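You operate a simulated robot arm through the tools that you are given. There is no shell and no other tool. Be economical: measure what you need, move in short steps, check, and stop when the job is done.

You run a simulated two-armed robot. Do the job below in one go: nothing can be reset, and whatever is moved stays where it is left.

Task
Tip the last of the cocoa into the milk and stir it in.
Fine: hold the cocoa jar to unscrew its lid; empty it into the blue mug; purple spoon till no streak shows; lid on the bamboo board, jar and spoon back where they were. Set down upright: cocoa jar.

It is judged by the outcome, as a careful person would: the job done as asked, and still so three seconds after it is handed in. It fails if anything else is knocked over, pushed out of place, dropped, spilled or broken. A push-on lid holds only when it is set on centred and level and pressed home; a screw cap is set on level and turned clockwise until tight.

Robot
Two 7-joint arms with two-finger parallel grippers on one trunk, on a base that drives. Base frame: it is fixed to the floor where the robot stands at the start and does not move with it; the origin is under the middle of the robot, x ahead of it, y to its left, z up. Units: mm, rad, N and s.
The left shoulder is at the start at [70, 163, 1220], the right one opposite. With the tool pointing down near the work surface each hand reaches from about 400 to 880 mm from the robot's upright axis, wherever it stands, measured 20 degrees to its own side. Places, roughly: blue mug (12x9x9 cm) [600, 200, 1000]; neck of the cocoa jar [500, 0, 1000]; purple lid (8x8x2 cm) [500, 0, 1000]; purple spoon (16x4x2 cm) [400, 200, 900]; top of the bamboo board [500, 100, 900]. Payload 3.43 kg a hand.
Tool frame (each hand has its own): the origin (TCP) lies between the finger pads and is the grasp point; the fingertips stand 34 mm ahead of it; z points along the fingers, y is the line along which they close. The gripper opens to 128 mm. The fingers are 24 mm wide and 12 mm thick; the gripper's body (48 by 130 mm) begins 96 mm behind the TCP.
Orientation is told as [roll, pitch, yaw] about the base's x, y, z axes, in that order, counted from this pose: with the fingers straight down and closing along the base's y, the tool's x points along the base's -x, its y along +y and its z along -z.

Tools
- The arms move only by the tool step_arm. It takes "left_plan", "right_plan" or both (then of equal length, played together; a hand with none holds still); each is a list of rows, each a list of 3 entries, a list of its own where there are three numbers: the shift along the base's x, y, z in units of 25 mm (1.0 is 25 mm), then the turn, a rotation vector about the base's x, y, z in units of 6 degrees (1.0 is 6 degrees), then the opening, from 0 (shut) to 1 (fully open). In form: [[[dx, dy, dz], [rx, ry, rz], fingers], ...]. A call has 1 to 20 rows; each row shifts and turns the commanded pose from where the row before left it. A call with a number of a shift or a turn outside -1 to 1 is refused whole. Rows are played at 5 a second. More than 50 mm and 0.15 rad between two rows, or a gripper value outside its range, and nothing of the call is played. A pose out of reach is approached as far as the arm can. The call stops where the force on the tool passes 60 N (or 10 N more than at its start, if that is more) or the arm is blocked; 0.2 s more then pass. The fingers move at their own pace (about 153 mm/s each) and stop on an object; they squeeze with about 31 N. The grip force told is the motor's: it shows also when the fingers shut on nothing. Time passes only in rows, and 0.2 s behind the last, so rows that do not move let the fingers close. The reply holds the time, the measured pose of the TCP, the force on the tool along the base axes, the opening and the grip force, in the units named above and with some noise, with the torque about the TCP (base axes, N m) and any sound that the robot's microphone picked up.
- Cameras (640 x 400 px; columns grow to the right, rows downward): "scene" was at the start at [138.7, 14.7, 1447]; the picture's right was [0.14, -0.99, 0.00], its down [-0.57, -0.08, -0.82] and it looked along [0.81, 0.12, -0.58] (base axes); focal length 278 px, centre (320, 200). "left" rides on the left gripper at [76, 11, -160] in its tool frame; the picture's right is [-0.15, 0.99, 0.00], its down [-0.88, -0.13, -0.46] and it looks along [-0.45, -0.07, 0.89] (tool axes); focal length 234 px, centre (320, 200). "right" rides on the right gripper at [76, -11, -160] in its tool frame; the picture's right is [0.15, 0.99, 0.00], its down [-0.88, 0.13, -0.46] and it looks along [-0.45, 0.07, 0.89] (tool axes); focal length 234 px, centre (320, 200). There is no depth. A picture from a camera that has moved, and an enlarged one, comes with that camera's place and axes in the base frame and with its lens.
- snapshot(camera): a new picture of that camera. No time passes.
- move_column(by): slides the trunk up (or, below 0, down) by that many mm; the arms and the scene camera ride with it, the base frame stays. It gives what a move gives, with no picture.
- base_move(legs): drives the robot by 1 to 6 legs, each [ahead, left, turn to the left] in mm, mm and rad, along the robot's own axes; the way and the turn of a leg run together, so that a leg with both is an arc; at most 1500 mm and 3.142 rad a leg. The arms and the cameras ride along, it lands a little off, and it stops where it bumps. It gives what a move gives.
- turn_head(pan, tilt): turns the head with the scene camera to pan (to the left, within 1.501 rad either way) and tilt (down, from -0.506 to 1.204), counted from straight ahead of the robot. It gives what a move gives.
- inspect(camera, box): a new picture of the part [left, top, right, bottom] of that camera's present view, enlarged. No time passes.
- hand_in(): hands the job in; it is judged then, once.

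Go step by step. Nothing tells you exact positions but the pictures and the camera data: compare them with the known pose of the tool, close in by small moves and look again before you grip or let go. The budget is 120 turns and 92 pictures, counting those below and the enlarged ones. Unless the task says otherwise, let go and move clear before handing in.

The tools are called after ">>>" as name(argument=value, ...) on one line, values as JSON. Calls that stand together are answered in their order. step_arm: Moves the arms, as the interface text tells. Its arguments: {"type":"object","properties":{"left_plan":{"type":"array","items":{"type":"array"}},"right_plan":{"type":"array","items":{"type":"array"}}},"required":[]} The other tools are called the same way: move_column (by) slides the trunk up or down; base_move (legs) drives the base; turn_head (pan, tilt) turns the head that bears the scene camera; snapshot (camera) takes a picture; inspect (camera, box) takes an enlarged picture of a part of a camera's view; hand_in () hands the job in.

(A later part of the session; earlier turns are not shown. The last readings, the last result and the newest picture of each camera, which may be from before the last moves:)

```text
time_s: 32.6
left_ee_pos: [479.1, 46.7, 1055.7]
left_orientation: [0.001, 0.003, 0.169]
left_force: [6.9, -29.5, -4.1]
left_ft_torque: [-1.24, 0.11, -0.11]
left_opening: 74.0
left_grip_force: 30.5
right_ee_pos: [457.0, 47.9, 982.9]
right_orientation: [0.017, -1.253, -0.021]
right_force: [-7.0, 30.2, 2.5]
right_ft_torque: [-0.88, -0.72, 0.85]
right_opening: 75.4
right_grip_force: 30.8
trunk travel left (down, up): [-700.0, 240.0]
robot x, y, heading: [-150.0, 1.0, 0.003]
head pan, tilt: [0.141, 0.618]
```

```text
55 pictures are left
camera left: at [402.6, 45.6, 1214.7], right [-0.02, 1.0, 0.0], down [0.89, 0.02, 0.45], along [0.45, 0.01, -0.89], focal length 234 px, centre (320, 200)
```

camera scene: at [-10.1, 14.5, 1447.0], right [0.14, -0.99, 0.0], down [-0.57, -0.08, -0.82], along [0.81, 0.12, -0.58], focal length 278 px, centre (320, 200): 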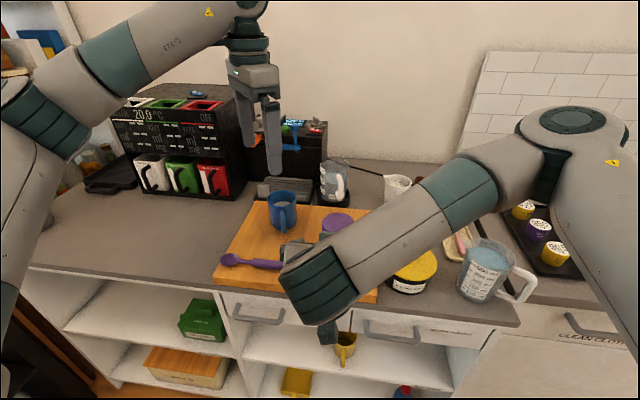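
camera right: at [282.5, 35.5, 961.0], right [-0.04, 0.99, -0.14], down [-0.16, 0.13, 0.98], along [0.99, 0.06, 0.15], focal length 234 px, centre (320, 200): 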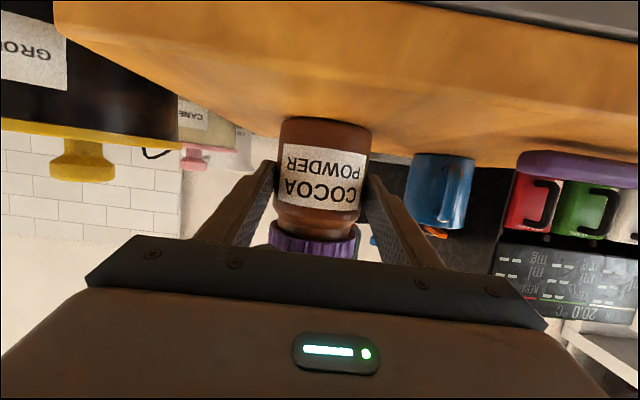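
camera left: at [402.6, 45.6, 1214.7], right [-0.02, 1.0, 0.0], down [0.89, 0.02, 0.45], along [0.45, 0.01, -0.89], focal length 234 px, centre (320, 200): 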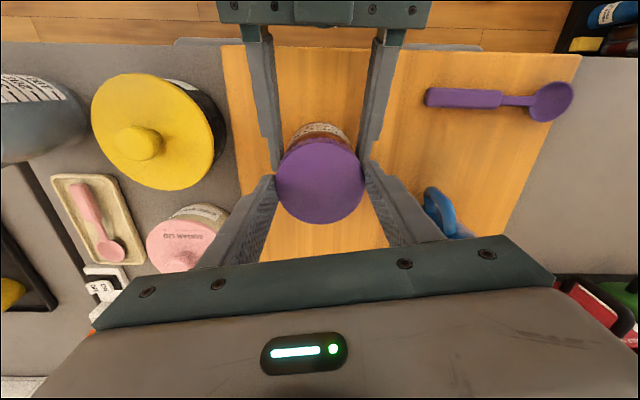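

The lid turned with little torque. The side force says the left hand sits about 3 mm too far in +y, so I'll correct that and keep turning.

>>> step_arm(left_plan=[[[0, -0.06, 0.005], [0, 0, 1], 0.3], [[0, -0.06, 0.005], [0, 0, 1], 0.3], [[0, 0, 0.005], [0, 0, 1], 0.3], [[0, 0, 0.005], [0, 0, 1], 0.3], [[0, 0, 0.005], [0, 0, 1], 0.3], [[0, 0, 0.005], [0, 0, 1], 0.3], [[0, 0, 0.005], [0, 0, 1], 0.3], [[0, 0, 0.005], [0, 0, 1], 0.3], [[0, 0, 0.005], [0, 0, 1], 0.3], [[0, 0, 0.005], [0, 0, 1], 0.3]])

>>> snapshot(camera="right")

```text
time_s: 34.8
left_ee_pos: [477.3, 45.1, 1055.7]
left_orientation: [0.011, 0.003, 1.217]
left_force: [-4.0, 5.1, 5.7]
left_ft_torque: [0.21, 0.19, -0.04]
left_opening: 69.9
left_grip_force: 30.9
right_ee_pos: [457.7, 43.6, 983.2]
right_orientation: [0.007, -1.256, -0.021]
right_force: [1.8, -6.6, -4.0]
right_ft_torque: [0.13, 0.41, -0.02]
right_opening: 74.1
right_grip_force: 31.5
trunk travel left (down, up): [-700.0, 240.0]
robot x, y, heading: [-147.4, 1.3, -0.0]
head pan, tilt: [0.141, 0.618]
```

```text
54 pictures are left
camera right: at [283.3, 34.3, 960.7], right [-0.03, 0.99, -0.14], down [-0.16, 0.13, 0.98], along [0.99, 0.05, 0.15], focal length 234 px, centre (320, 200)
```

right: 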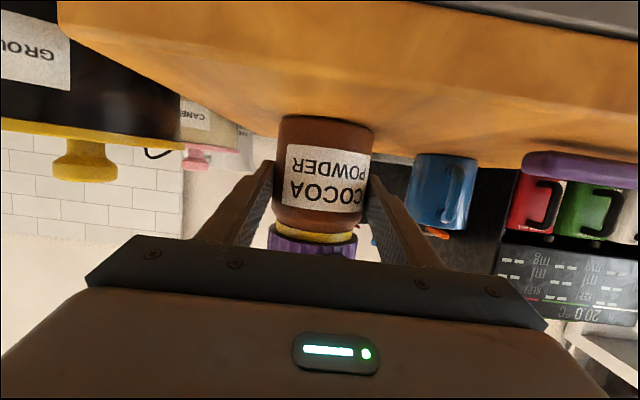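

The lid has climbed and the yellow neck shows, so the thread is coming out. The opening has shrunk a bit, so I'll check the grip from the left camera.

>>> snapshot(camera="left")

>>> inspect(camera="right", box=[240, 100, 420, 270])

```text
53 pictures are left
camera left: at [443.0, -21.8, 1215.5], right [-0.88, 0.48, 0.01], down [0.43, 0.78, 0.45], along [0.21, 0.4, -0.89], focal length 234 px, centre (320, 200)
```

left: 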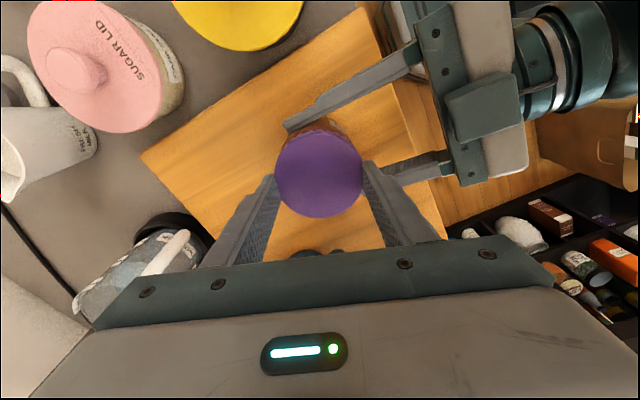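

```text
2.35 times, centred on (330, 185) of right
camera zoom: at [283.3, 34.3, 960.7], right [-0.03, 0.99, -0.14], down [-0.16, 0.13, 0.98], along [0.99, 0.05, 0.15], focal length 551 px, centre (296, 235)
```

zoom: 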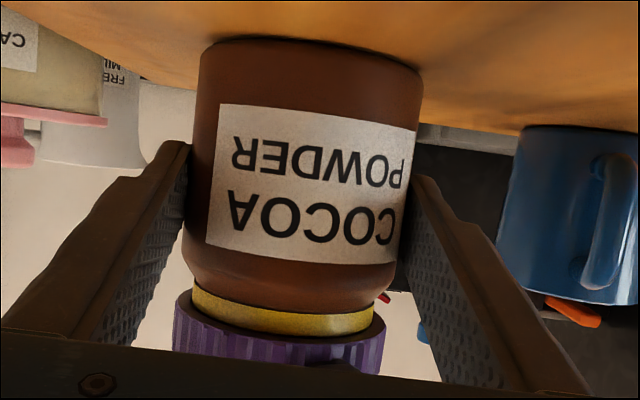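

The neck is showing cleanly. I'll keep turning and follow the rise.

>>> step_arm(left_plan=[[[0, 0, 0.03], [0, 0, 1], 0.3], [[0, 0, 0.02], [0, 0, 1], 0.3], [[0, 0, 0.02], [0, 0, 1], 0.3], [[0, 0, 0.015], [0, 0, 1], 0.3], [[0, 0, 0.015], [0, 0, 1], 0.3], [[0, 0, 0.015], [0, 0, 1], 0.3], [[0, 0, 0.015], [0, 0, 1], 0.3], [[0, 0, 0.015], [0, 0, 1], 0.3], [[0, 0, 0.015], [0, 0, 1], 0.3], [[0, 0, 0.015], [0, 0, 1], 0.3]])

>>> inspect(camera="right", box=[240, 100, 420, 270])

```text
time_s: 37.0
left_ee_pos: [477.7, 43.4, 1061.4]
left_orientation: [0.006, 0.009, 2.262]
left_force: [-2.2, 4.8, 2.1]
left_ft_torque: [0.2, 0.07, -0.01]
left_opening: 69.5
left_grip_force: 30.8
right_ee_pos: [456.5, 43.3, 982.1]
right_orientation: [0.009, -1.251, -0.018]
right_force: [2.0, -5.4, -0.9]
right_ft_torque: [0.0, 0.12, -0.11]
right_opening: 73.6
right_grip_force: 30.6
trunk travel left (down, up): [-700.0, 240.0]
robot x, y, heading: [-152.1, -0.4, -0.0]
head pan, tilt: [0.141, 0.618]
```

```text
2.35 times, centred on (330, 185) of right
camera zoom: at [282.0, 35.5, 960.5], right [-0.04, 0.99, -0.14], down [-0.16, 0.13, 0.98], along [0.99, 0.06, 0.15], focal length 551 px, centre (296, 235)
```

zoom: 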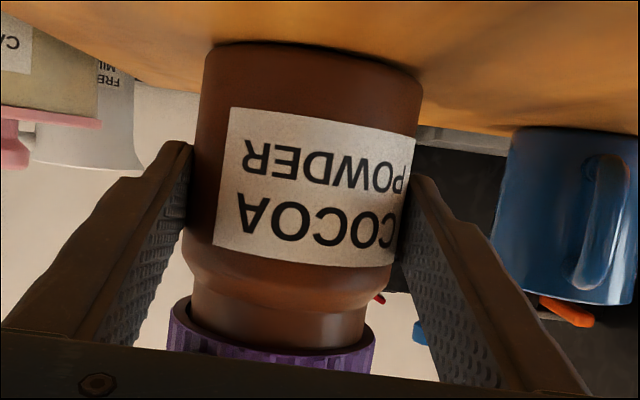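

The lid seems to be off the thread. I'll lift slowly and check that the jar stays put.

>>> step_arm(left_plan=[[[0, 0, 0.1], [0, 0, 1], 0.3], [[0, 0, 0.1], [0, 0, 1], 0.3], [[0, 0, 0.2], [0, 0, 0], 0.3], [[0, 0, 0.2], [0, 0, 0], 0.3], [[0, 0, 0.3], [0, 0, 0], 0.3]])

>>> inspect(camera="right", box=[240, 100, 420, 270])

```text
time_s: 38.2
left_ee_pos: [478.6, 44.8, 1082.6]
left_orientation: [0.006, 0.005, 2.472]
left_force: [0.3, 0.4, 0.0]
left_ft_torque: [0.0, -0.01, 0.03]
left_opening: 69.7
left_grip_force: 30.8
right_ee_pos: [457.6, 44.5, 982.5]
right_orientation: [0.01, -1.253, -0.023]
right_force: [0.0, 0.0, -1.9]
right_ft_torque: [0.02, 0.03, -0.02]
right_opening: 73.5
right_grip_force: 30.4
trunk travel left (down, up): [-700.0, 240.0]
robot x, y, heading: [-151.9, 3.4, 0.0]
head pan, tilt: [0.141, 0.618]
```

```text
2.35 times, centred on (330, 185) of right
camera zoom: at [282.7, 35.5, 960.8], right [-0.04, 0.99, -0.14], down [-0.16, 0.13, 0.98], along [0.99, 0.06, 0.15], focal length 551 px, centre (296, 235)
```

zoom: 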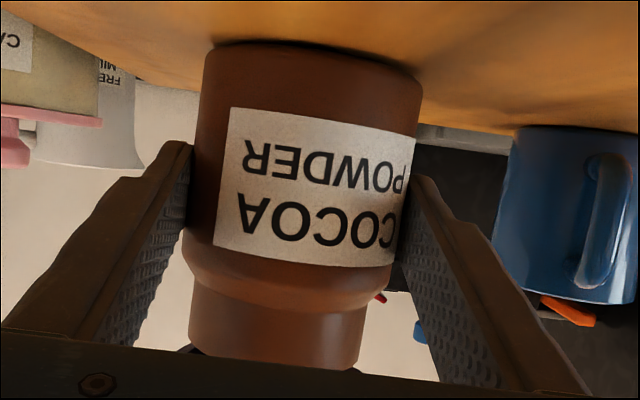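

The lid is free. I'll raise it and carry it over the empty back-right part of the board.

>>> step_arm(left_plan=[[[0, 0, 1], [0, 0, 0], 0.3], [[0, 0, 1], [0, 0, 0], 0.3], [[0.83, 0.03, 0], [0, 0, 0], 0.3], [[0.83, 0.03, 0], [0, 0, 0], 0.3], [[0.83, 0.03, 0], [0, 0, 0], 0.3], [[0.83, 0.03, -0.5], [0, 0, 0], 0.3], [[0.83, 0.03, -1], [0, 0, 0], 0.3], [[0, 0, -1], [0, 0, 0], 0.3], [[0, 0, 0], [0, 0, 0], 0.3]])

>>> snapshot(camera="left")

>>> inspect(camera="scene", box=[220, 130, 460, 280])

```text
time_s: 40.2
left_ee_pos: [584.3, 48.0, 1073.0]
left_orientation: [0.007, 0.006, 2.47]
left_force: [0.0, -0.3, 0.0]
left_ft_torque: [0.01, 0.01, -0.02]
left_opening: 69.8
left_grip_force: 31.3
right_ee_pos: [457.3, 44.9, 983.2]
right_orientation: [0.013, -1.253, -0.02]
right_force: [-0.2, -0.4, -1.6]
right_ft_torque: [-0.02, 0.05, -0.01]
right_opening: 73.2
right_grip_force: 31.0
trunk travel left (down, up): [-700.0, 240.0]
robot x, y, heading: [-143.9, 0.1, 0.004]
head pan, tilt: [0.141, 0.618]
```

```text
49 pictures are left
camera left: at [636.9, -5.7, 1232.4], right [-0.73, -0.68, 0.01], down [-0.61, 0.65, 0.45], along [-0.31, 0.33, -0.89], focal length 234 px, centre (320, 200)
```

left: 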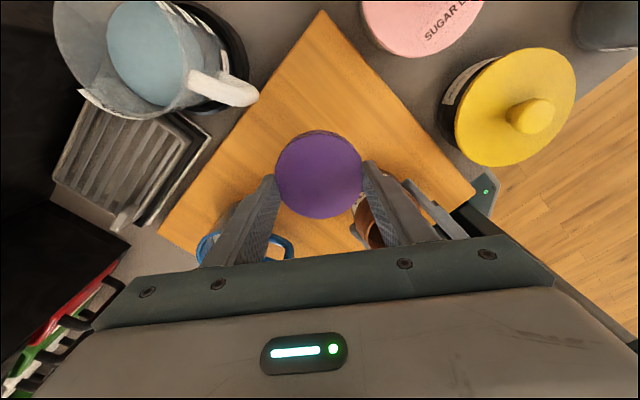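

```text
2.67 times, centred on (340, 205) of scene
camera zoom: at [-10.1, 14.6, 1447.0], right [0.14, -0.99, 0.0], down [-0.57, -0.08, -0.82], along [0.81, 0.12, -0.58], focal length 742 px, centre (267, 187)
```

zoom: 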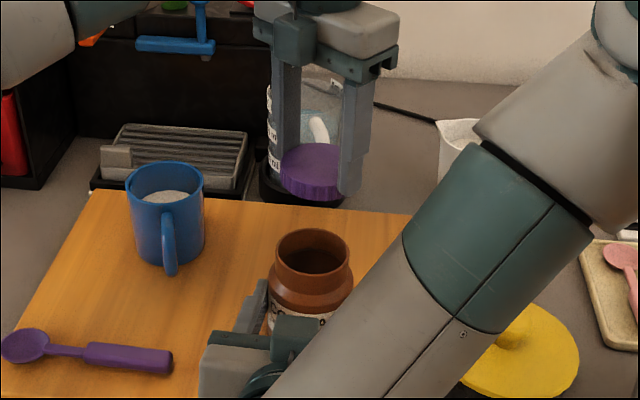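

The jar is open and the lid hangs level over a free spot. Lowering it.

>>> step_arm(left_plan=[[[0, 0, -1], [0, 0, 0], 0.3], [[0, 0, -1], [0, 0, 0], 0.3], [[0, 0, -1], [0, 0, 0], 0.3], [[0, 0, -0.2], [0, 0, 0], 0.3], [[0, 0, -0.2], [0, 0, 0], 0.3], [[0, 0, 0], [0, 0, 0], 0.3]])

>>> inspect(camera="scene", box=[260, 150, 420, 250])

```text
time_s: 41.6
left_ee_pos: [583.0, 48.8, 984.4]
left_orientation: [0.007, 0.002, 2.473]
left_force: [-0.8, 0.8, -0.2]
left_ft_torque: [0.03, -0.01, -0.03]
left_opening: 69.6
left_grip_force: 30.7
right_ee_pos: [456.0, 43.4, 983.0]
right_orientation: [0.009, -1.253, -0.019]
right_force: [1.0, -0.2, -3.0]
right_ft_torque: [-0.01, 0.06, -0.01]
right_opening: 73.0
right_grip_force: 30.8
trunk travel left (down, up): [-700.0, 240.0]
robot x, y, heading: [-148.1, -1.3, 0.002]
head pan, tilt: [0.141, 0.618]
```

```text
4.00 times, centred on (340, 200) of scene
camera zoom: at [-9.8, 15.0, 1447.0], right [0.14, -0.99, 0.0], down [-0.57, -0.08, -0.82], along [0.81, 0.12, -0.58], focal length 1114 px, centre (240, 200)
```

zoom: 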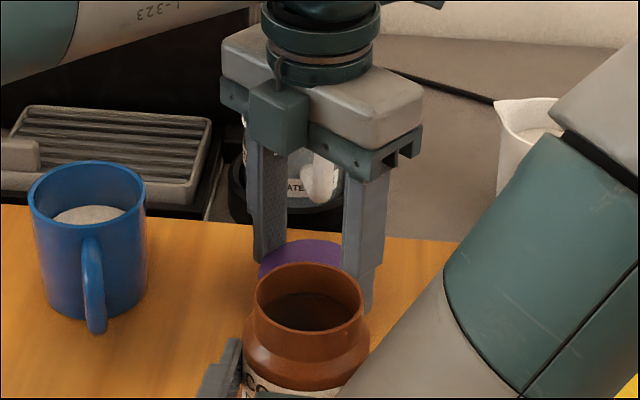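

There's no contact yet, so I'll feel down in small steps.

>>> step_arm(left_plan=[[[0, 0, -0.08], [0, 0, 0], 0.3], [[0, 0, -0.08], [0, 0, 0], 0.3], [[0, 0, 0], [0, 0, 0], 0.3]])

```text
time_s: 42.4
left_ee_pos: [584.3, 49.0, 982.1]
left_orientation: [0.007, 0.001, 2.471]
left_force: [0.8, -0.3, -0.8]
left_ft_torque: [-0.01, 0.0, 0.0]
left_opening: 69.8
left_grip_force: 31.1
right_ee_pos: [456.8, 42.9, 982.9]
right_orientation: [0.011, -1.253, -0.019]
right_force: [0.3, 0.1, -2.4]
right_ft_torque: [-0.01, 0.04, 0.0]
right_opening: 73.1
right_grip_force: 31.0
trunk travel left (down, up): [-700.0, 240.0]
robot x, y, heading: [-150.3, 1.7, 0.004]
head pan, tilt: [0.141, 0.618]
```

>>> step_arm(left_plan=[[[0, 0, -0.08], [0, 0, 0], 0.3], [[0, 0, -0.08], [0, 0, 0], 0.3], [[0, 0, -0.08], [0, 0, 0], 0.3], [[0, 0, 0], [0, 0, 0], 0.3]])

>>> inspect(camera="scene", box=[290, 180, 390, 242])

```text
time_s: 43.4
left_ee_pos: [583.0, 49.4, 975.2]
left_orientation: [0.006, 0.003, 2.472]
left_force: [0.1, -0.3, -0.2]
left_ft_torque: [-0.02, 0.03, -0.02]
left_opening: 69.7
left_grip_force: 31.6
right_ee_pos: [457.6, 45.0, 982.9]
right_orientation: [0.01, -1.252, -0.02]
right_force: [-0.5, -0.6, -2.7]
right_ft_torque: [-0.04, 0.06, -0.01]
right_opening: 73.0
right_grip_force: 31.3
trunk travel left (down, up): [-700.0, 240.0]
robot x, y, heading: [-149.1, -1.2, 0.005]
head pan, tilt: [0.141, 0.618]
```

```text
6.40 times, centred on (340, 211) of scene
camera zoom: at [-9.8, 15.0, 1447.0], right [0.14, -0.99, 0.0], down [-0.57, -0.08, -0.82], along [0.81, 0.12, -0.58], focal length 1782 px, centre (192, 130)
```

zoom: 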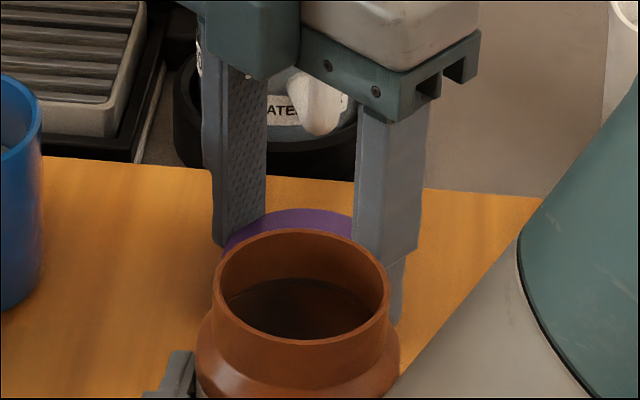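

Still no contact, so the board is lower than I thought. Continuing down.

>>> step_arm(left_plan=[[[0, 0, -0.08], [0, 0, 0], 0.3], [[0, 0, -0.08], [0, 0, 0], 0.3], [[0, 0, -0.08], [0, 0, 0], 0.3], [[0, 0, 0], [0, 0, 0], 0.3]])

```text
time_s: 44.4
left_ee_pos: [582.7, 49.9, 970.1]
left_orientation: [0.007, 0.004, 2.47]
left_force: [0.4, 0.3, 0.4]
left_ft_torque: [-0.01, -0.02, -0.05]
left_opening: 69.7
left_grip_force: 31.1
right_ee_pos: [457.1, 44.6, 982.4]
right_orientation: [0.01, -1.253, -0.02]
right_force: [0.4, 0.3, -2.2]
right_ft_torque: [0.0, 0.05, -0.01]
right_opening: 73.4
right_grip_force: 30.9
trunk travel left (down, up): [-700.0, 240.0]
robot x, y, heading: [-150.9, -1.7, -0.0]
head pan, tilt: [0.141, 0.618]
```

>>> step_arm(left_plan=[[[0, 0, -0.08], [0, 0, 0], 0.3], [[0, 0, -0.08], [0, 0, 0], 0.3], [[0, 0, 0], [0, 0, 0], 0.3]])

>>> snapshot(camera="left")

>>> snapshot(camera="right")

```text
time_s: 45.2
left_ee_pos: [582.7, 49.5, 968.2]
left_orientation: [0.006, 0.009, 2.472]
left_force: [6.1, -0.4, 18.1]
left_ft_torque: [-0.4, -0.24, 0.05]
left_opening: 69.6
left_grip_force: 30.6
right_ee_pos: [456.5, 43.6, 983.0]
right_orientation: [0.013, -1.253, -0.021]
right_force: [0.2, 0.4, -2.2]
right_ft_torque: [-0.01, 0.07, 0.0]
right_opening: 73.2
right_grip_force: 31.1
trunk travel left (down, up): [-700.0, 240.0]
robot x, y, heading: [-151.0, 0.6, 0.005]
head pan, tilt: [0.141, 0.618]
```

```text
45 pictures are left
camera left: at [635.4, -4.4, 1128.3], right [-0.73, -0.68, 0.0], down [-0.61, 0.65, 0.45], along [-0.31, 0.32, -0.89], focal length 234 px, centre (320, 200)
```

left: 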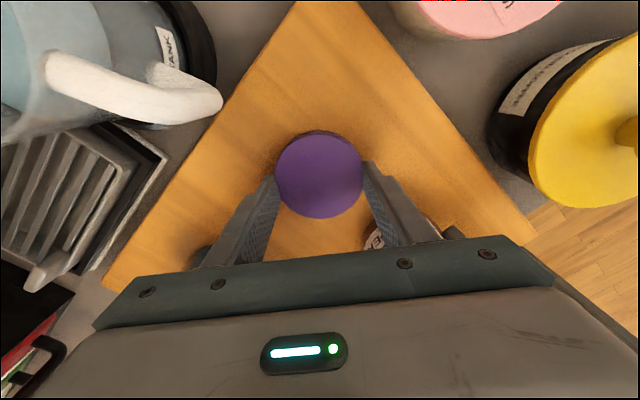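

```text
44 pictures are left
camera right: at [281.8, 35.3, 961.5], right [-0.04, 0.99, -0.14], down [-0.16, 0.13, 0.98], along [0.99, 0.06, 0.15], focal length 234 px, centre (320, 200)
```

right: 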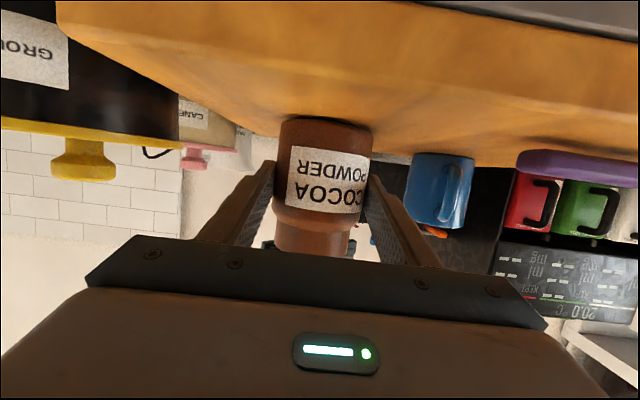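

Contact at 18 N: the lid is on the board (top ≈ z 934). I'll open and rise.

>>> step_arm(left_plan=[[[0, 0, 0.02], [0, 0, 0], 0.58], [[0, 0, 0.02], [0, 0, 0], 0.72], [[0, 0, 0.02], [0, 0, 0], 0.85], [[0, 0, 0.8], [0, 0, 0], 0.85], [[0, 0, 1], [0, 0, 0], 0.85], [[0, 0, 1], [0, 0, 0], 0.85], [[0, 0, 1], [0, 0, 0], 0.85], [[0, 0, 1], [0, 0, 0], 0.85], [[0, 0, 1], [0, 0, 0], 0.85], [[0, 0, 1], [0, 0, 0], 0.85]])

>>> snapshot(camera="left")

```text
time_s: 47.4
left_ee_pos: [580.9, 44.9, 1138.5]
left_orientation: [0.007, 0.006, 2.471]
left_force: [-0.3, 0.5, -0.3]
left_ft_torque: [0.01, -0.02, 0.0]
left_opening: 108.8
left_grip_force: 0.1
right_ee_pos: [458.3, 43.6, 983.8]
right_orientation: [0.012, -1.256, -0.022]
right_force: [0.4, -0.4, -2.6]
right_ft_torque: [-0.04, 0.07, -0.01]
right_opening: 72.9
right_grip_force: 30.5
trunk travel left (down, up): [-700.0, 240.0]
robot x, y, heading: [-148.2, 0.1, -0.002]
head pan, tilt: [0.141, 0.618]
```

```text
43 pictures are left
camera left: at [634.5, -9.0, 1298.1], right [-0.73, -0.68, 0.01], down [-0.61, 0.65, 0.45], along [-0.31, 0.33, -0.89], focal length 234 px, centre (320, 200)
```

left: 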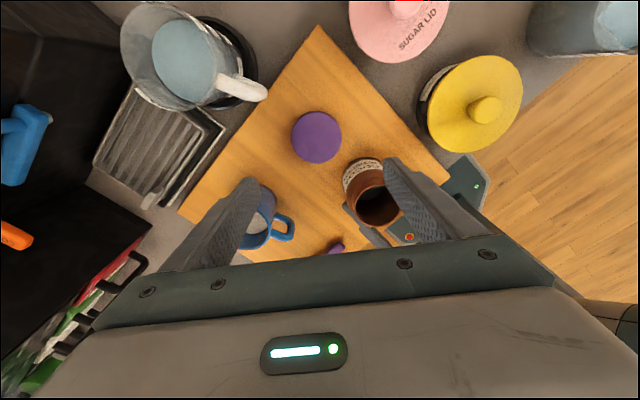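

The lid rests on the board. I'll take the left hand away to the left, turned to yaw 90° for the spoon later.

>>> step_arm(left_plan=[[[0, 0, 1], [0, 0, 0], 0.85], [[0, 0, 1], [0, 0, 0], 0.85], [[0, 0, 1], [0, 0, 0], 0.85], [[-0.44, 0.95, 0], [0, 0, -0.717], 0.85], [[-0.44, 0.95, 0], [0, 0, -0.717], 0.85], [[-0.44, 0.95, 0], [0, 0, -0.717], 0.85], [[-0.44, 0.95, 0], [0, 0, -0.717], 0.85], [[-0.44, 0.95, 0], [0, 0, -0.717], 0.85], [[-0.44, 0.95, 0], [0, 0, -0.717], 0.85], [[-0.44, 0.95, 0], [0, 0, -0.717], 0.85], [[-0.44, 0.95, 0], [0, 0, -0.717], 0.85], [[-0.44, 0.95, 0], [0, 0, -0.717], 0.85], [[-0.44, 0.95, 0], [0, 0, -0.717], 0.85], [[-0.44, 0.95, 0], [0, 0, -0.717], 0.85], [[-0.44, 0.95, 0], [0, 0, -0.717], 0.85]])

>>> snapshot(camera="scene")

>>> snapshot(camera="left")

```text
time_s: 50.6
left_ee_pos: [449.6, 336.9, 1210.5]
left_orientation: [0.006, 0.006, 1.569]
left_force: [-0.1, 0.6, -0.2]
left_ft_torque: [0.0, 0.03, 0.02]
left_opening: 108.9
left_grip_force: 0.0
right_ee_pos: [457.0, 44.4, 982.3]
right_orientation: [0.006, -1.255, -0.018]
right_force: [-0.2, 0.0, -1.9]
right_ft_torque: [-0.01, 0.07, 0.0]
right_opening: 73.2
right_grip_force: 31.5
trunk travel left (down, up): [-700.0, 240.0]
robot x, y, heading: [-146.8, -0.7, 0.001]
head pan, tilt: [0.141, 0.618]
```

```text
42 pictures are left
camera scene: at [-10.9, 16.3, 1447.1], right [0.14, -0.99, 0.0], down [-0.57, -0.08, -0.82], along [0.81, 0.12, -0.58], focal length 278 px, centre (320, 200)
```

scene: 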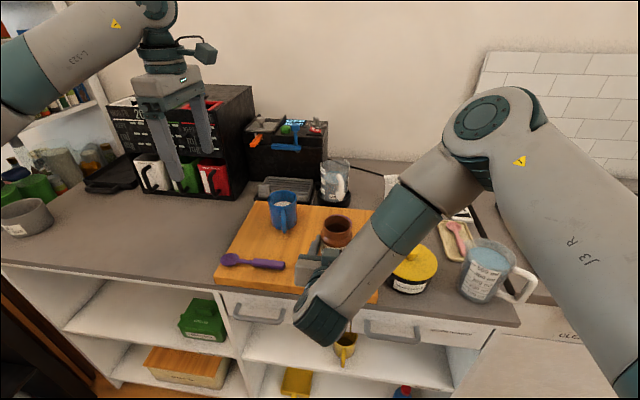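

```text
41 pictures are left
camera left: at [439.4, 262.3, 1370.6], right [-0.99, 0.15, 0.01], down [0.14, 0.88, 0.45], along [0.06, 0.45, -0.89], focal length 234 px, centre (320, 200)
```

left: 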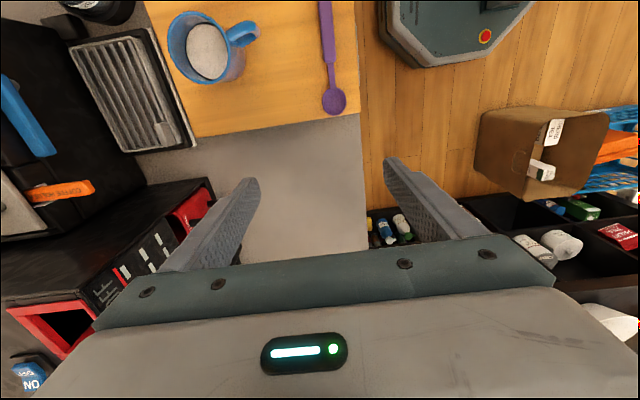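

The jar is open in the right hand and the left hand is clear. I'll lift the jar and carry it beside and above the mug.

>>> step_arm(right_plan=[[[0, 0, 1], [0, 0, 0], 0.2], [[0, 0, 1], [0, 0, 0], 0.2], [[0, 0, 1], [0, 0, 0], 0.2], [[0, 0, 1], [0, 0, 0], 0.2], [[0, 0, 1], [0, 0, 0], 0.2], [[0.8, 0.6, 0], [0, 0, 0], 0.2], [[0.8, 0.6, 0], [0, 0, 0], 0.2], [[0.8, 0.6, 0], [0, 0, 0], 0.2], [[0.8, 0.6, 0], [0, 0, 0], 0.2], [[0.8, 0.6, 0], [0, 0, 0], 0.2], [[0, 0, 0], [0, 0, 0], 0.2]])

>>> inspect(camera="scene", box=[200, 130, 440, 280])

>>> snapshot(camera="right")

```text
time_s: 53.0
left_ee_pos: [449.9, 335.3, 1210.5]
left_orientation: [0.008, 0.005, 1.57]
left_force: [-0.4, 0.0, 0.5]
left_ft_torque: [0.02, 0.02, 0.0]
left_opening: 108.5
left_grip_force: 0.1
right_ee_pos: [555.0, 120.3, 1108.8]
right_orientation: [0.012, -1.254, -0.022]
right_force: [-0.8, -0.7, -2.7]
right_ft_torque: [0.03, 0.06, -0.04]
right_opening: 72.8
right_grip_force: 30.4
trunk travel left (down, up): [-700.0, 240.0]
robot x, y, heading: [-150.8, 1.5, 0.001]
head pan, tilt: [0.141, 0.618]
```

```text
2.67 times, centred on (320, 205) of scene
camera zoom: at [-10.2, 14.7, 1447.0], right [0.14, -0.99, 0.0], down [-0.57, -0.08, -0.82], along [0.81, 0.12, -0.58], focal length 742 px, centre (320, 187)
```

zoom: 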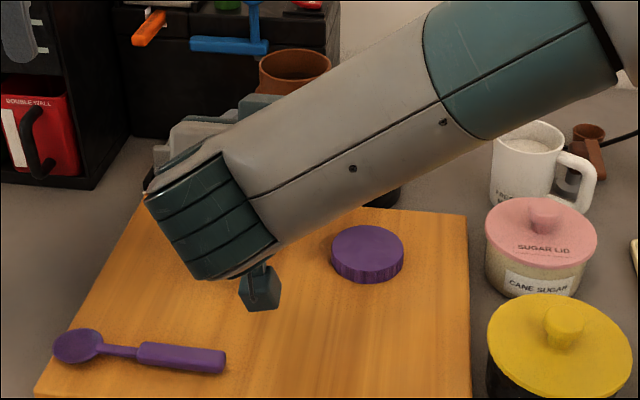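

```text
39 pictures are left
camera right: at [379.6, 111.0, 1085.3], right [-0.04, 0.99, -0.14], down [-0.16, 0.13, 0.98], along [0.99, 0.06, 0.15], focal length 234 px, centre (320, 200)
```

right: 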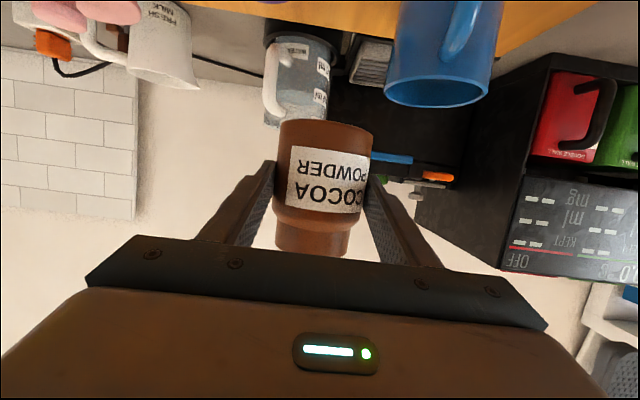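

The jar is next to the mug at a safe height. First I tilt it 60° toward the mug, about base x, and check.

>>> step_arm(right_plan=[[[0, 0.056, -0.05], [-1, 0, 0], 0.2], [[0, 0.056, -0.05], [-1, 0, 0], 0.2], [[0, 0.056, -0.05], [-1, 0, 0], 0.2], [[0, 0.056, -0.05], [-1, 0, 0], 0.2], [[0, 0.056, -0.05], [-1, 0, 0], 0.2], [[0, 0.056, -0.05], [-1, 0, 0], 0.2], [[0, 0.056, -0.05], [-1, 0, 0], 0.2], [[0, 0.056, -0.05], [-1, 0, 0], 0.2], [[0, 0.056, -0.05], [-1, 0, 0], 0.2], [[0, 0.056, -0.05], [-1, 0, 0], 0.2]])

>>> snapshot(camera="left")

>>> snapshot(camera="right")

```text
time_s: 55.2
left_ee_pos: [451.3, 335.9, 1211.7]
left_orientation: [0.009, 0.005, 1.572]
left_force: [0.8, 0.5, 0.7]
left_ft_torque: [-0.01, 0.02, 0.01]
left_opening: 108.9
left_grip_force: 0.1
right_ee_pos: [556.3, 134.4, 1095.3]
right_orientation: [-1.401, -0.5, 1.209]
right_force: [0.3, 0.5, -2.5]
right_ft_torque: [0.0, 0.03, 0.02]
right_opening: 73.0
right_grip_force: 30.8
trunk travel left (down, up): [-700.0, 240.0]
robot x, y, heading: [-151.1, 1.4, 0.003]
head pan, tilt: [0.141, 0.618]
```

```text
38 pictures are left
camera left: at [441.2, 261.2, 1370.0], right [-0.99, 0.15, 0.01], down [0.13, 0.88, 0.45], along [0.06, 0.45, -0.89], focal length 234 px, centre (320, 200)
```

left: 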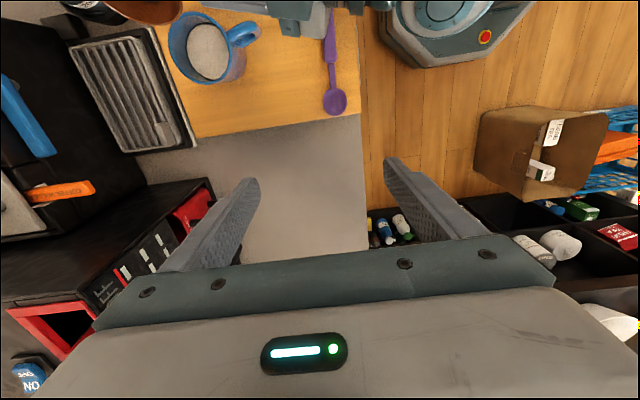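

```text
37 pictures are left
camera right: at [381.2, 110.6, 1093.5], right [-0.04, 0.38, -0.93], down [-0.16, 0.91, 0.38], along [0.99, 0.16, 0.03], focal length 234 px, centre (320, 200)
```

right: 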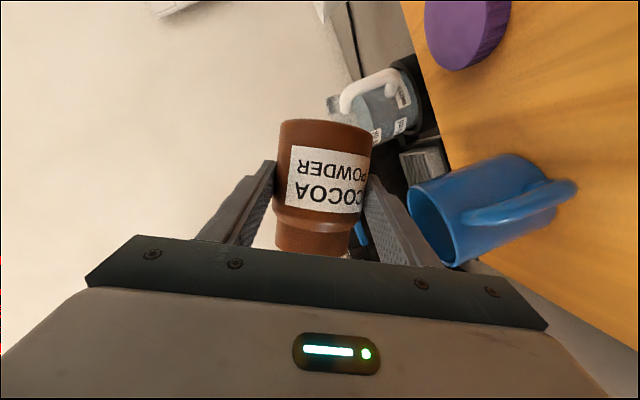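

The tilt works and the mouth stands over the mug. I'll shift the left camera for a better view and tilt on to 90°.

>>> step_arm(right_plan=[[[0, 0.07, 0], [-1, 0, 0], 0.2], [[0, 0.07, 0], [-1, 0, 0], 0.2], [[0, 0.07, 0], [-1, 0, 0], 0.2], [[0, 0.07, 0], [-1, 0, 0], 0.2], [[0, 0.07, 0], [-1, 0, 0], 0.2]], left_plan=[[[0, -0.8, 0.2], [0, 0, 0], 0.85], [[0, -0.8, 0.2], [0, 0, 0], 0.85], [[0, -0.8, 0.2], [0, 0, 0], 0.85], [[0, -0.8, 0.2], [0, 0, 0], 0.85], [[0, 0, 0], [0, 0, 0], 0.85]])

>>> snapshot(camera="left")

```text
time_s: 56.4
left_ee_pos: [452.1, 257.0, 1232.5]
left_orientation: [0.007, 0.006, 1.57]
left_force: [0.1, 0.1, 0.2]
left_ft_torque: [-0.01, -0.02, 0.02]
left_opening: 108.6
left_grip_force: 0.1
right_ee_pos: [555.0, 143.4, 1095.9]
right_orientation: [-1.579, -0.004, 1.255]
right_force: [-0.3, 0.3, -2.2]
right_ft_torque: [-0.02, 0.05, 0.0]
right_opening: 72.7
right_grip_force: 30.5
trunk travel left (down, up): [-700.0, 240.0]
robot x, y, heading: [-148.2, -1.1, 0.002]
head pan, tilt: [0.141, 0.618]
```

```text
36 pictures are left
camera left: at [441.9, 181.3, 1392.1], right [-0.99, 0.15, 0.01], down [0.13, 0.88, 0.45], along [0.06, 0.45, -0.89], focal length 234 px, centre (320, 200)
```

left: 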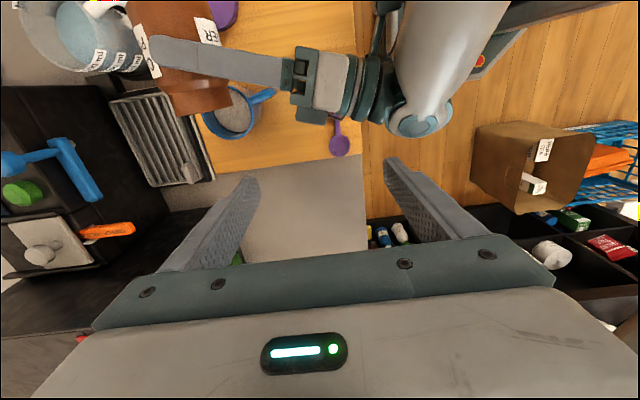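

No cocoa has come out yet, and the mouth is over the mug. Tilting on to 120°.

>>> step_arm(right_plan=[[[0, 0.16, 0], [-1, 0, 0], 0.2], [[0, 0.16, 0], [-1, 0, 0], 0.2], [[0, 0.16, 0], [-1, 0, 0], 0.2], [[0, 0.16, 0], [-1, 0, 0], 0.2], [[0, 0.16, 0], [-1, 0, 0], 0.2], [[0, 0, 0], [0, 0, 0], 0.2], [[0, 0, 0], [0, 0, 0], 0.2], [[0, 0, 0], [0, 0, 0], 0.2]])

>>> inspect(camera="left", box=[120, 40, 330, 170])

>>> snapshot(camera="right")

```text
time_s: 58.2
left_ee_pos: [452.0, 257.0, 1233.7]
left_orientation: [0.006, 0.005, 1.57]
left_force: [-0.5, 0.1, -1.5]
left_ft_torque: [-0.02, 0.03, 0.0]
left_opening: 108.9
left_grip_force: 0.1
right_ee_pos: [556.6, 162.6, 1097.0]
right_orientation: [-1.756, 0.488, 1.212]
right_force: [-0.6, -0.6, -2.0]
right_ft_torque: [-0.01, 0.06, -0.01]
right_opening: 72.8
right_grip_force: 30.7
trunk travel left (down, up): [-700.0, 240.0]
robot x, y, heading: [-150.1, 4.1, 0.002]
head pan, tilt: [0.141, 0.618]
```

```text
3.05 times, centred on (225, 105) of left
camera zoom: at [441.8, 180.6, 1392.0], right [-0.99, 0.15, 0.01], down [0.13, 0.88, 0.45], along [0.06, 0.45, -0.89], focal length 714 px, centre (610, 490)
```

zoom: 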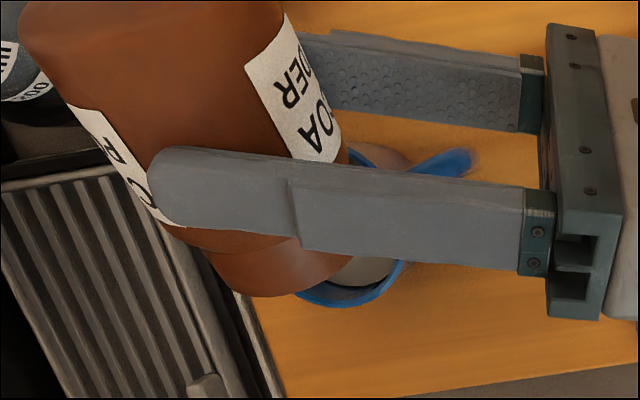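

```text
34 pictures are left
camera right: at [382.0, 148.2, 1117.2], right [-0.04, -0.61, -0.79], down [-0.16, 0.78, -0.6], along [0.99, 0.1, -0.13], focal length 234 px, centre (320, 200)
```

right: 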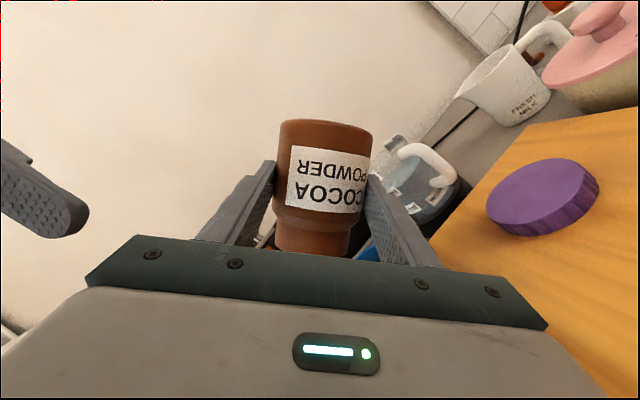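

No cocoa has shown yet, and the mouth is centred over the mug. Tilting to about 145°.

>>> step_arm(right_plan=[[[0, 0.08, 0.05], [-1, 0, 0], 0.2], [[0, 0.08, 0.05], [-1, 0, 0], 0.2], [[0, 0.08, 0.05], [-1, 0, 0], 0.2], [[0, 0.08, 0.05], [-1, 0, 0], 0.2], [[0, 0, 0], [0, 0, 0], 0.2], [[0, 0, 0], [0, 0, 0], 0.2], [[0, 0, 0], [0, 0, 0], 0.2], [[0, 0, 0], [0, 0, 0], 0.2], [[0, 0, 0], [0, 0, 0], 0.2]])

>>> inspect(camera="left", box=[120, 40, 330, 170])

```text
time_s: 60.2
left_ee_pos: [451.5, 255.2, 1231.8]
left_orientation: [0.007, 0.005, 1.572]
left_force: [-0.6, 0.9, 0.4]
left_ft_torque: [-0.03, -0.05, 0.02]
left_opening: 108.7
left_grip_force: 0.0
right_ee_pos: [548.6, 86.4, 1104.3]
right_orientation: [-1.977, 0.871, 1.07]
right_force: [-0.6, -0.2, -2.5]
right_ft_torque: [0.02, 0.02, 0.01]
right_opening: 72.9
right_grip_force: 30.6
right hand out of reach, approached as far as the arm can: row 1, 2, 3, 4
trunk travel left (down, up): [-700.0, 240.0]
robot x, y, heading: [-150.8, 0.8, 0.002]
head pan, tilt: [0.141, 0.618]
```

```text
3.05 times, centred on (225, 105) of left
camera zoom: at [441.8, 180.4, 1392.1], right [-0.99, 0.15, 0.01], down [0.13, 0.88, 0.45], along [0.06, 0.45, -0.89], focal length 714 px, centre (610, 490)
```

zoom: 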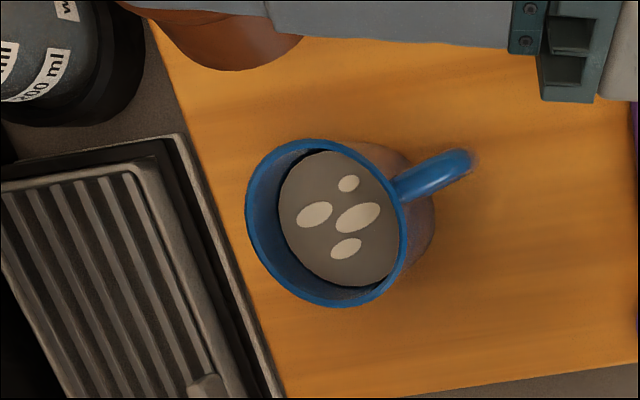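

The milk now shows cocoa streaks, so it poured. But the last tilt was out of reach and the hand swung away, so I'll check for spills.

>>> inspect(camera="scene", box=[200, 150, 440, 300])

>>> snapshot(camera="left")

```text
2.67 times, centred on (320, 225) of scene
camera zoom: at [-9.9, 15.0, 1447.0], right [0.14, -0.99, 0.0], down [-0.57, -0.08, -0.82], along [0.81, 0.12, -0.58], focal length 742 px, centre (320, 133)
```

zoom: 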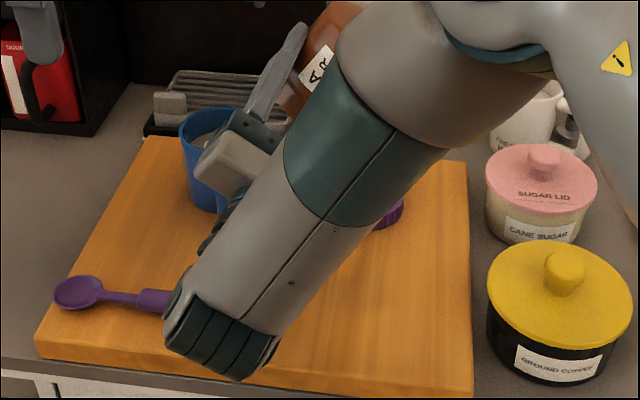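

```text
31 pictures are left
camera left: at [441.8, 180.4, 1392.1], right [-0.99, 0.15, 0.01], down [0.13, 0.88, 0.45], along [0.06, 0.45, -0.89], focal length 234 px, centre (320, 200)
```

left: 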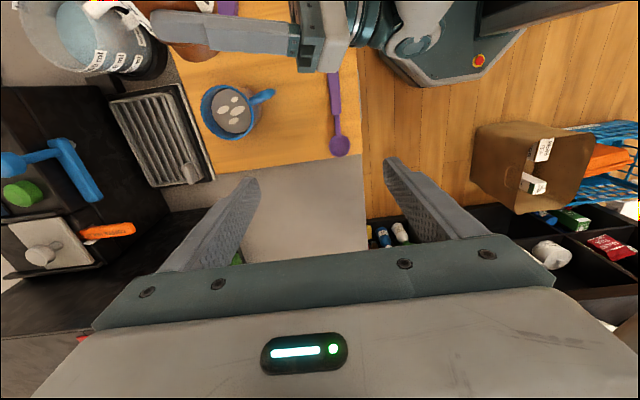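

I see no spill. I'll back the tilt off along the same rows to recover the reachable pose.

>>> step_arm(right_plan=[[[0, -0.08, -0.05], [1, 0, 0], 0.2], [[0, -0.08, -0.05], [1, 0, 0], 0.2], [[0, -0.08, -0.05], [1, 0, 0], 0.2], [[0, -0.08, -0.05], [1, 0, 0], 0.2], [[0, 0, 0], [0, 0, 0], 0.2], [[0, 0, 0], [0, 0, 0], 0.2]])

>>> inspect(camera="left", box=[100, 0, 370, 170])

```text
time_s: 61.6
left_ee_pos: [451.7, 255.0, 1232.5]
left_orientation: [0.008, 0.006, 1.57]
left_force: [0.6, 0.5, -0.5]
left_ft_torque: [-0.01, 0.01, 0.05]
left_opening: 108.8
left_grip_force: 0.0
right_ee_pos: [546.7, 78.9, 1100.5]
right_orientation: [-1.756, 0.488, 1.211]
right_force: [-0.3, 0.0, -2.9]
right_ft_torque: [0.03, 0.05, 0.02]
right_opening: 73.0
right_grip_force: 30.5
trunk travel left (down, up): [-700.0, 240.0]
robot x, y, heading: [-146.6, 2.8, 0.003]
head pan, tilt: [0.141, 0.618]
```

```text
2.35 times, centred on (235, 85) of left
camera zoom: at [441.8, 180.6, 1392.0], right [-0.99, 0.15, 0.01], down [0.13, 0.88, 0.45], along [0.06, 0.45, -0.89], focal length 551 px, centre (520, 471)
```

zoom: 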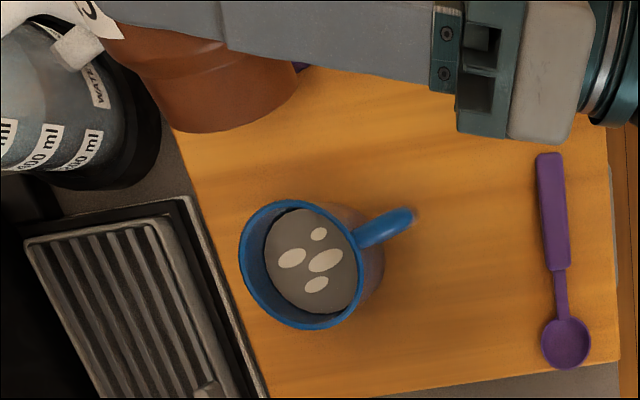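

The board is clean and the spoon untouched. I'll bring the jar back to about 45° and look into its mouth to see if it is empty.

>>> step_arm(right_plan=[[[0, 0, 0.1], [1, 0, 0], 0.2], [[0, 0, 0.1], [1, 0, 0], 0.2], [[0, 0, 0.1], [1, 0, 0], 0.2], [[0, 0, 0], [1, 0, 0], 0.2], [[0, 0, 0], [1, 0, 0], 0.2], [[0, 0, 0], [1, 0, 0], 0.2], [[0, 0, 0], [1, 0, 0], 0.2], [[0, 0, 0], [1, 0, 0], 0.2], [[0, 0, 0], [1, 0, 0], 0.2], [[0, 0, 0], [1, 0, 0], 0.2], [[0, 0, 0], [1, 0, 0], 0.2], [[0, 0, 0], [1, 0, 0], 0.2], [[0, 0, 0], [1, 0, 0], 0.2], [[0, 0, 0], [0, 0, 0], 0.2]])

>>> snapshot(camera="left")

```text
time_s: 64.6
left_ee_pos: [452.0, 255.6, 1232.6]
left_orientation: [0.006, 0.006, 1.572]
left_force: [0.2, 0.5, 0.1]
left_ft_torque: [0.0, -0.04, 0.01]
left_opening: 108.7
left_grip_force: 0.1
right_ee_pos: [547.0, 78.8, 1107.5]
right_orientation: [-1.243, -0.791, 1.112]
right_force: [0.4, -0.3, -2.3]
right_ft_torque: [-0.05, 0.04, 0.0]
right_opening: 72.9
right_grip_force: 30.5
trunk travel left (down, up): [-700.0, 240.0]
robot x, y, heading: [-148.7, 1.2, -0.003]
head pan, tilt: [0.141, 0.618]
```

```text
29 pictures are left
camera left: at [441.7, 180.8, 1392.0], right [-0.99, 0.15, 0.01], down [0.13, 0.88, 0.45], along [0.06, 0.45, -0.89], focal length 234 px, centre (320, 200)
```

left: 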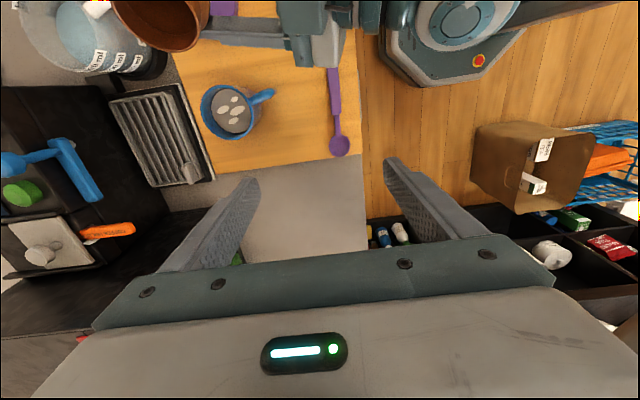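

>>> inspect(camera="left", box=[100, 0, 240, 88])

```text
4.55 times, centred on (170, 44) of left
camera zoom: at [441.7, 180.8, 1392.0], right [-0.99, 0.15, 0.01], down [0.13, 0.88, 0.45], along [0.06, 0.45, -0.89], focal length 1064 px, centre (1002, 909)
```

zoom: 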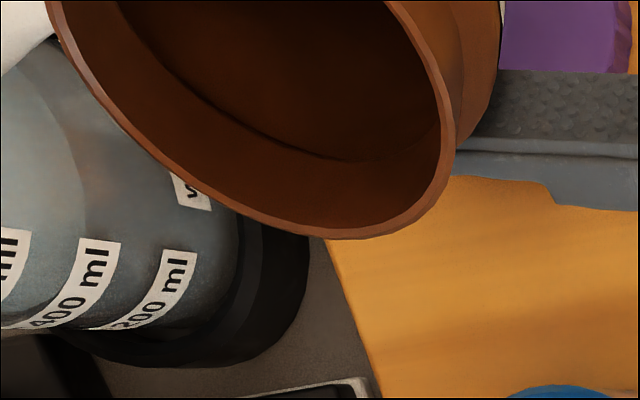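

The walls look bare. I'll bring the jar upright above its old spot and look down into it.

>>> step_arm(right_plan=[[[-0.5, -0.2, 0], [1, 0, 0], 0.2], [[-0.5, -0.2, 0], [1, 0, 0], 0.2], [[-0.5, -0.2, 0], [1, 0, 0], 0.2], [[-0.5, -0.2, 0], [1, 0, 0], 0.2], [[-0.5, -0.2, 0], [1, 0, 0], 0.2], [[-0.5, -0.2, 0], [1, 0, 0], 0.2], [[-0.5, -0.2, 0], [1, 0, 0], 0.2], [[0, 0, 0], [0, 0, 0], 0.2]])

>>> inspect(camera="scene", box=[230, 130, 430, 255])

```text
time_s: 66.4
left_ee_pos: [451.5, 255.5, 1231.6]
left_orientation: [0.007, 0.007, 1.57]
left_force: [-0.7, -0.1, -0.1]
left_ft_torque: [-0.01, 0.01, 0.03]
left_opening: 108.7
left_grip_force: 0.1
right_ee_pos: [459.4, 44.7, 1107.8]
right_orientation: [0.014, -1.253, -0.024]
right_force: [-0.7, 0.6, -2.3]
right_ft_torque: [-0.01, 0.05, 0.0]
right_opening: 72.7
right_grip_force: 31.1
trunk travel left (down, up): [-700.0, 240.0]
robot x, y, heading: [-149.5, 0.7, 0.004]
head pan, tilt: [0.141, 0.618]
```

```text
3.20 times, centred on (330, 192) of scene
camera zoom: at [-9.9, 15.5, 1447.0], right [0.14, -0.99, 0.0], down [-0.57, -0.08, -0.82], along [0.81, 0.12, -0.58], focal length 891 px, centre (288, 224)
```

zoom: 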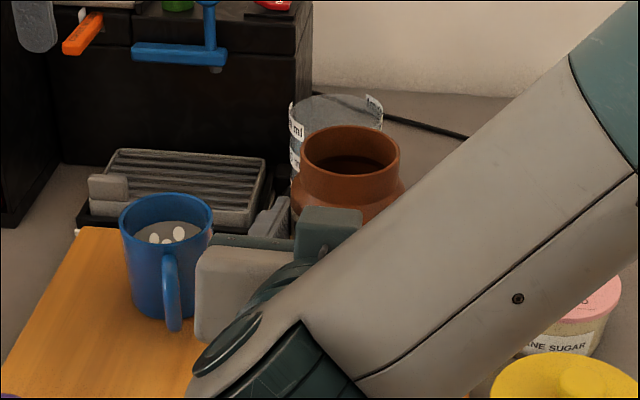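

I need a steeper look, so I'll bring the left camera above the jar.

>>> step_arm(left_plan=[[[0.17, -0.914, 0.2], [0, 0, 0], 0.85], [[0.17, -0.914, 0.2], [0, 0, 0], 0.85], [[0.17, -0.914, 0.2], [0, 0, 0], 0.85], [[0.17, -0.914, 0.2], [0, 0, 0], 0.85], [[0.17, -0.914, 0.2], [0, 0, 0], 0.85], [[0.17, -0.914, 0.2], [0, 0, 0], 0.85], [[0.17, -0.914, 0.2], [0, 0, 0], 0.85], [[0, 0, 0], [0, 0, 0], 0.85]])

>>> inspect(camera="left", box=[220, 20, 420, 190])

```text
time_s: 68.2
left_ee_pos: [480.9, 94.3, 1267.2]
left_orientation: [0.008, 0.004, 1.57]
left_force: [0.7, 0.6, -0.4]
left_ft_torque: [-0.02, -0.01, 0.02]
left_opening: 108.8
left_grip_force: 0.1
right_ee_pos: [460.4, 45.2, 1107.6]
right_orientation: [0.009, -1.254, -0.018]
right_force: [-0.7, -0.1, -1.8]
right_ft_torque: [0.04, 0.06, -0.02]
right_opening: 73.2
right_grip_force: 31.0
trunk travel left (down, up): [-700.0, 240.0]
robot x, y, heading: [-147.3, 0.5, -0.003]
head pan, tilt: [0.141, 0.618]
```

```text
2.35 times, centred on (320, 105) of left
camera zoom: at [471.3, 20.0, 1427.2], right [-0.99, 0.15, 0.01], down [0.13, 0.88, 0.45], along [0.06, 0.45, -0.89], focal length 551 px, centre (320, 424)
```

zoom: 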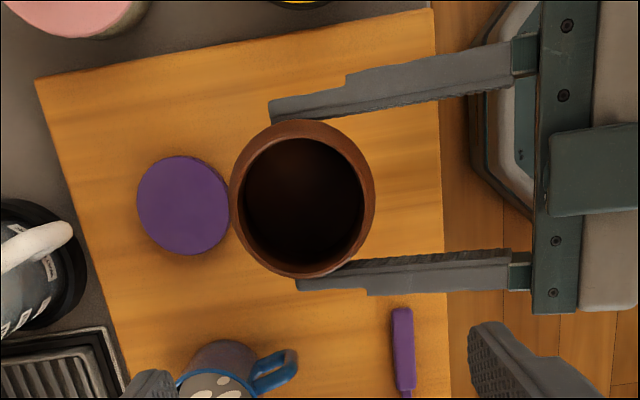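

The jar is bare and dark inside, and it hung at about 144° over clean board without dropping anything, so it is empty. I'll lower it back to its spot.

>>> step_arm(right_plan=[[[-0.03, 0, -1], [0, 0, 0], 0.2], [[-0.03, 0, -1], [0, 0, 0], 0.2], [[-0.03, 0, -1], [0, 0, 0], 0.2], [[-0.03, 0, -1], [0, 0, 0], 0.2], [[0, 0, -0.5], [0, 0, 0], 0.2], [[0, 0, -0.2], [0, 0, 0], 0.2], [[0, 0, -0.1], [0, 0, 0], 0.2], [[0, 0, 0], [0, 0, 0], 0.2]])

```text
time_s: 70.0
left_ee_pos: [481.6, 92.4, 1266.2]
left_orientation: [0.007, 0.006, 1.573]
left_force: [1.0, 0.2, 0.0]
left_ft_torque: [0.03, -0.01, -0.01]
left_opening: 109.0
left_grip_force: 0.0
right_ee_pos: [455.8, 43.6, 986.8]
right_orientation: [0.01, -1.256, -0.021]
right_force: [0.0, -1.3, -1.7]
right_ft_torque: [-0.02, 0.07, -0.04]
right_opening: 72.9
right_grip_force: 31.4
trunk travel left (down, up): [-700.0, 240.0]
robot x, y, heading: [-151.1, 1.5, 0.003]
head pan, tilt: [0.141, 0.618]
```

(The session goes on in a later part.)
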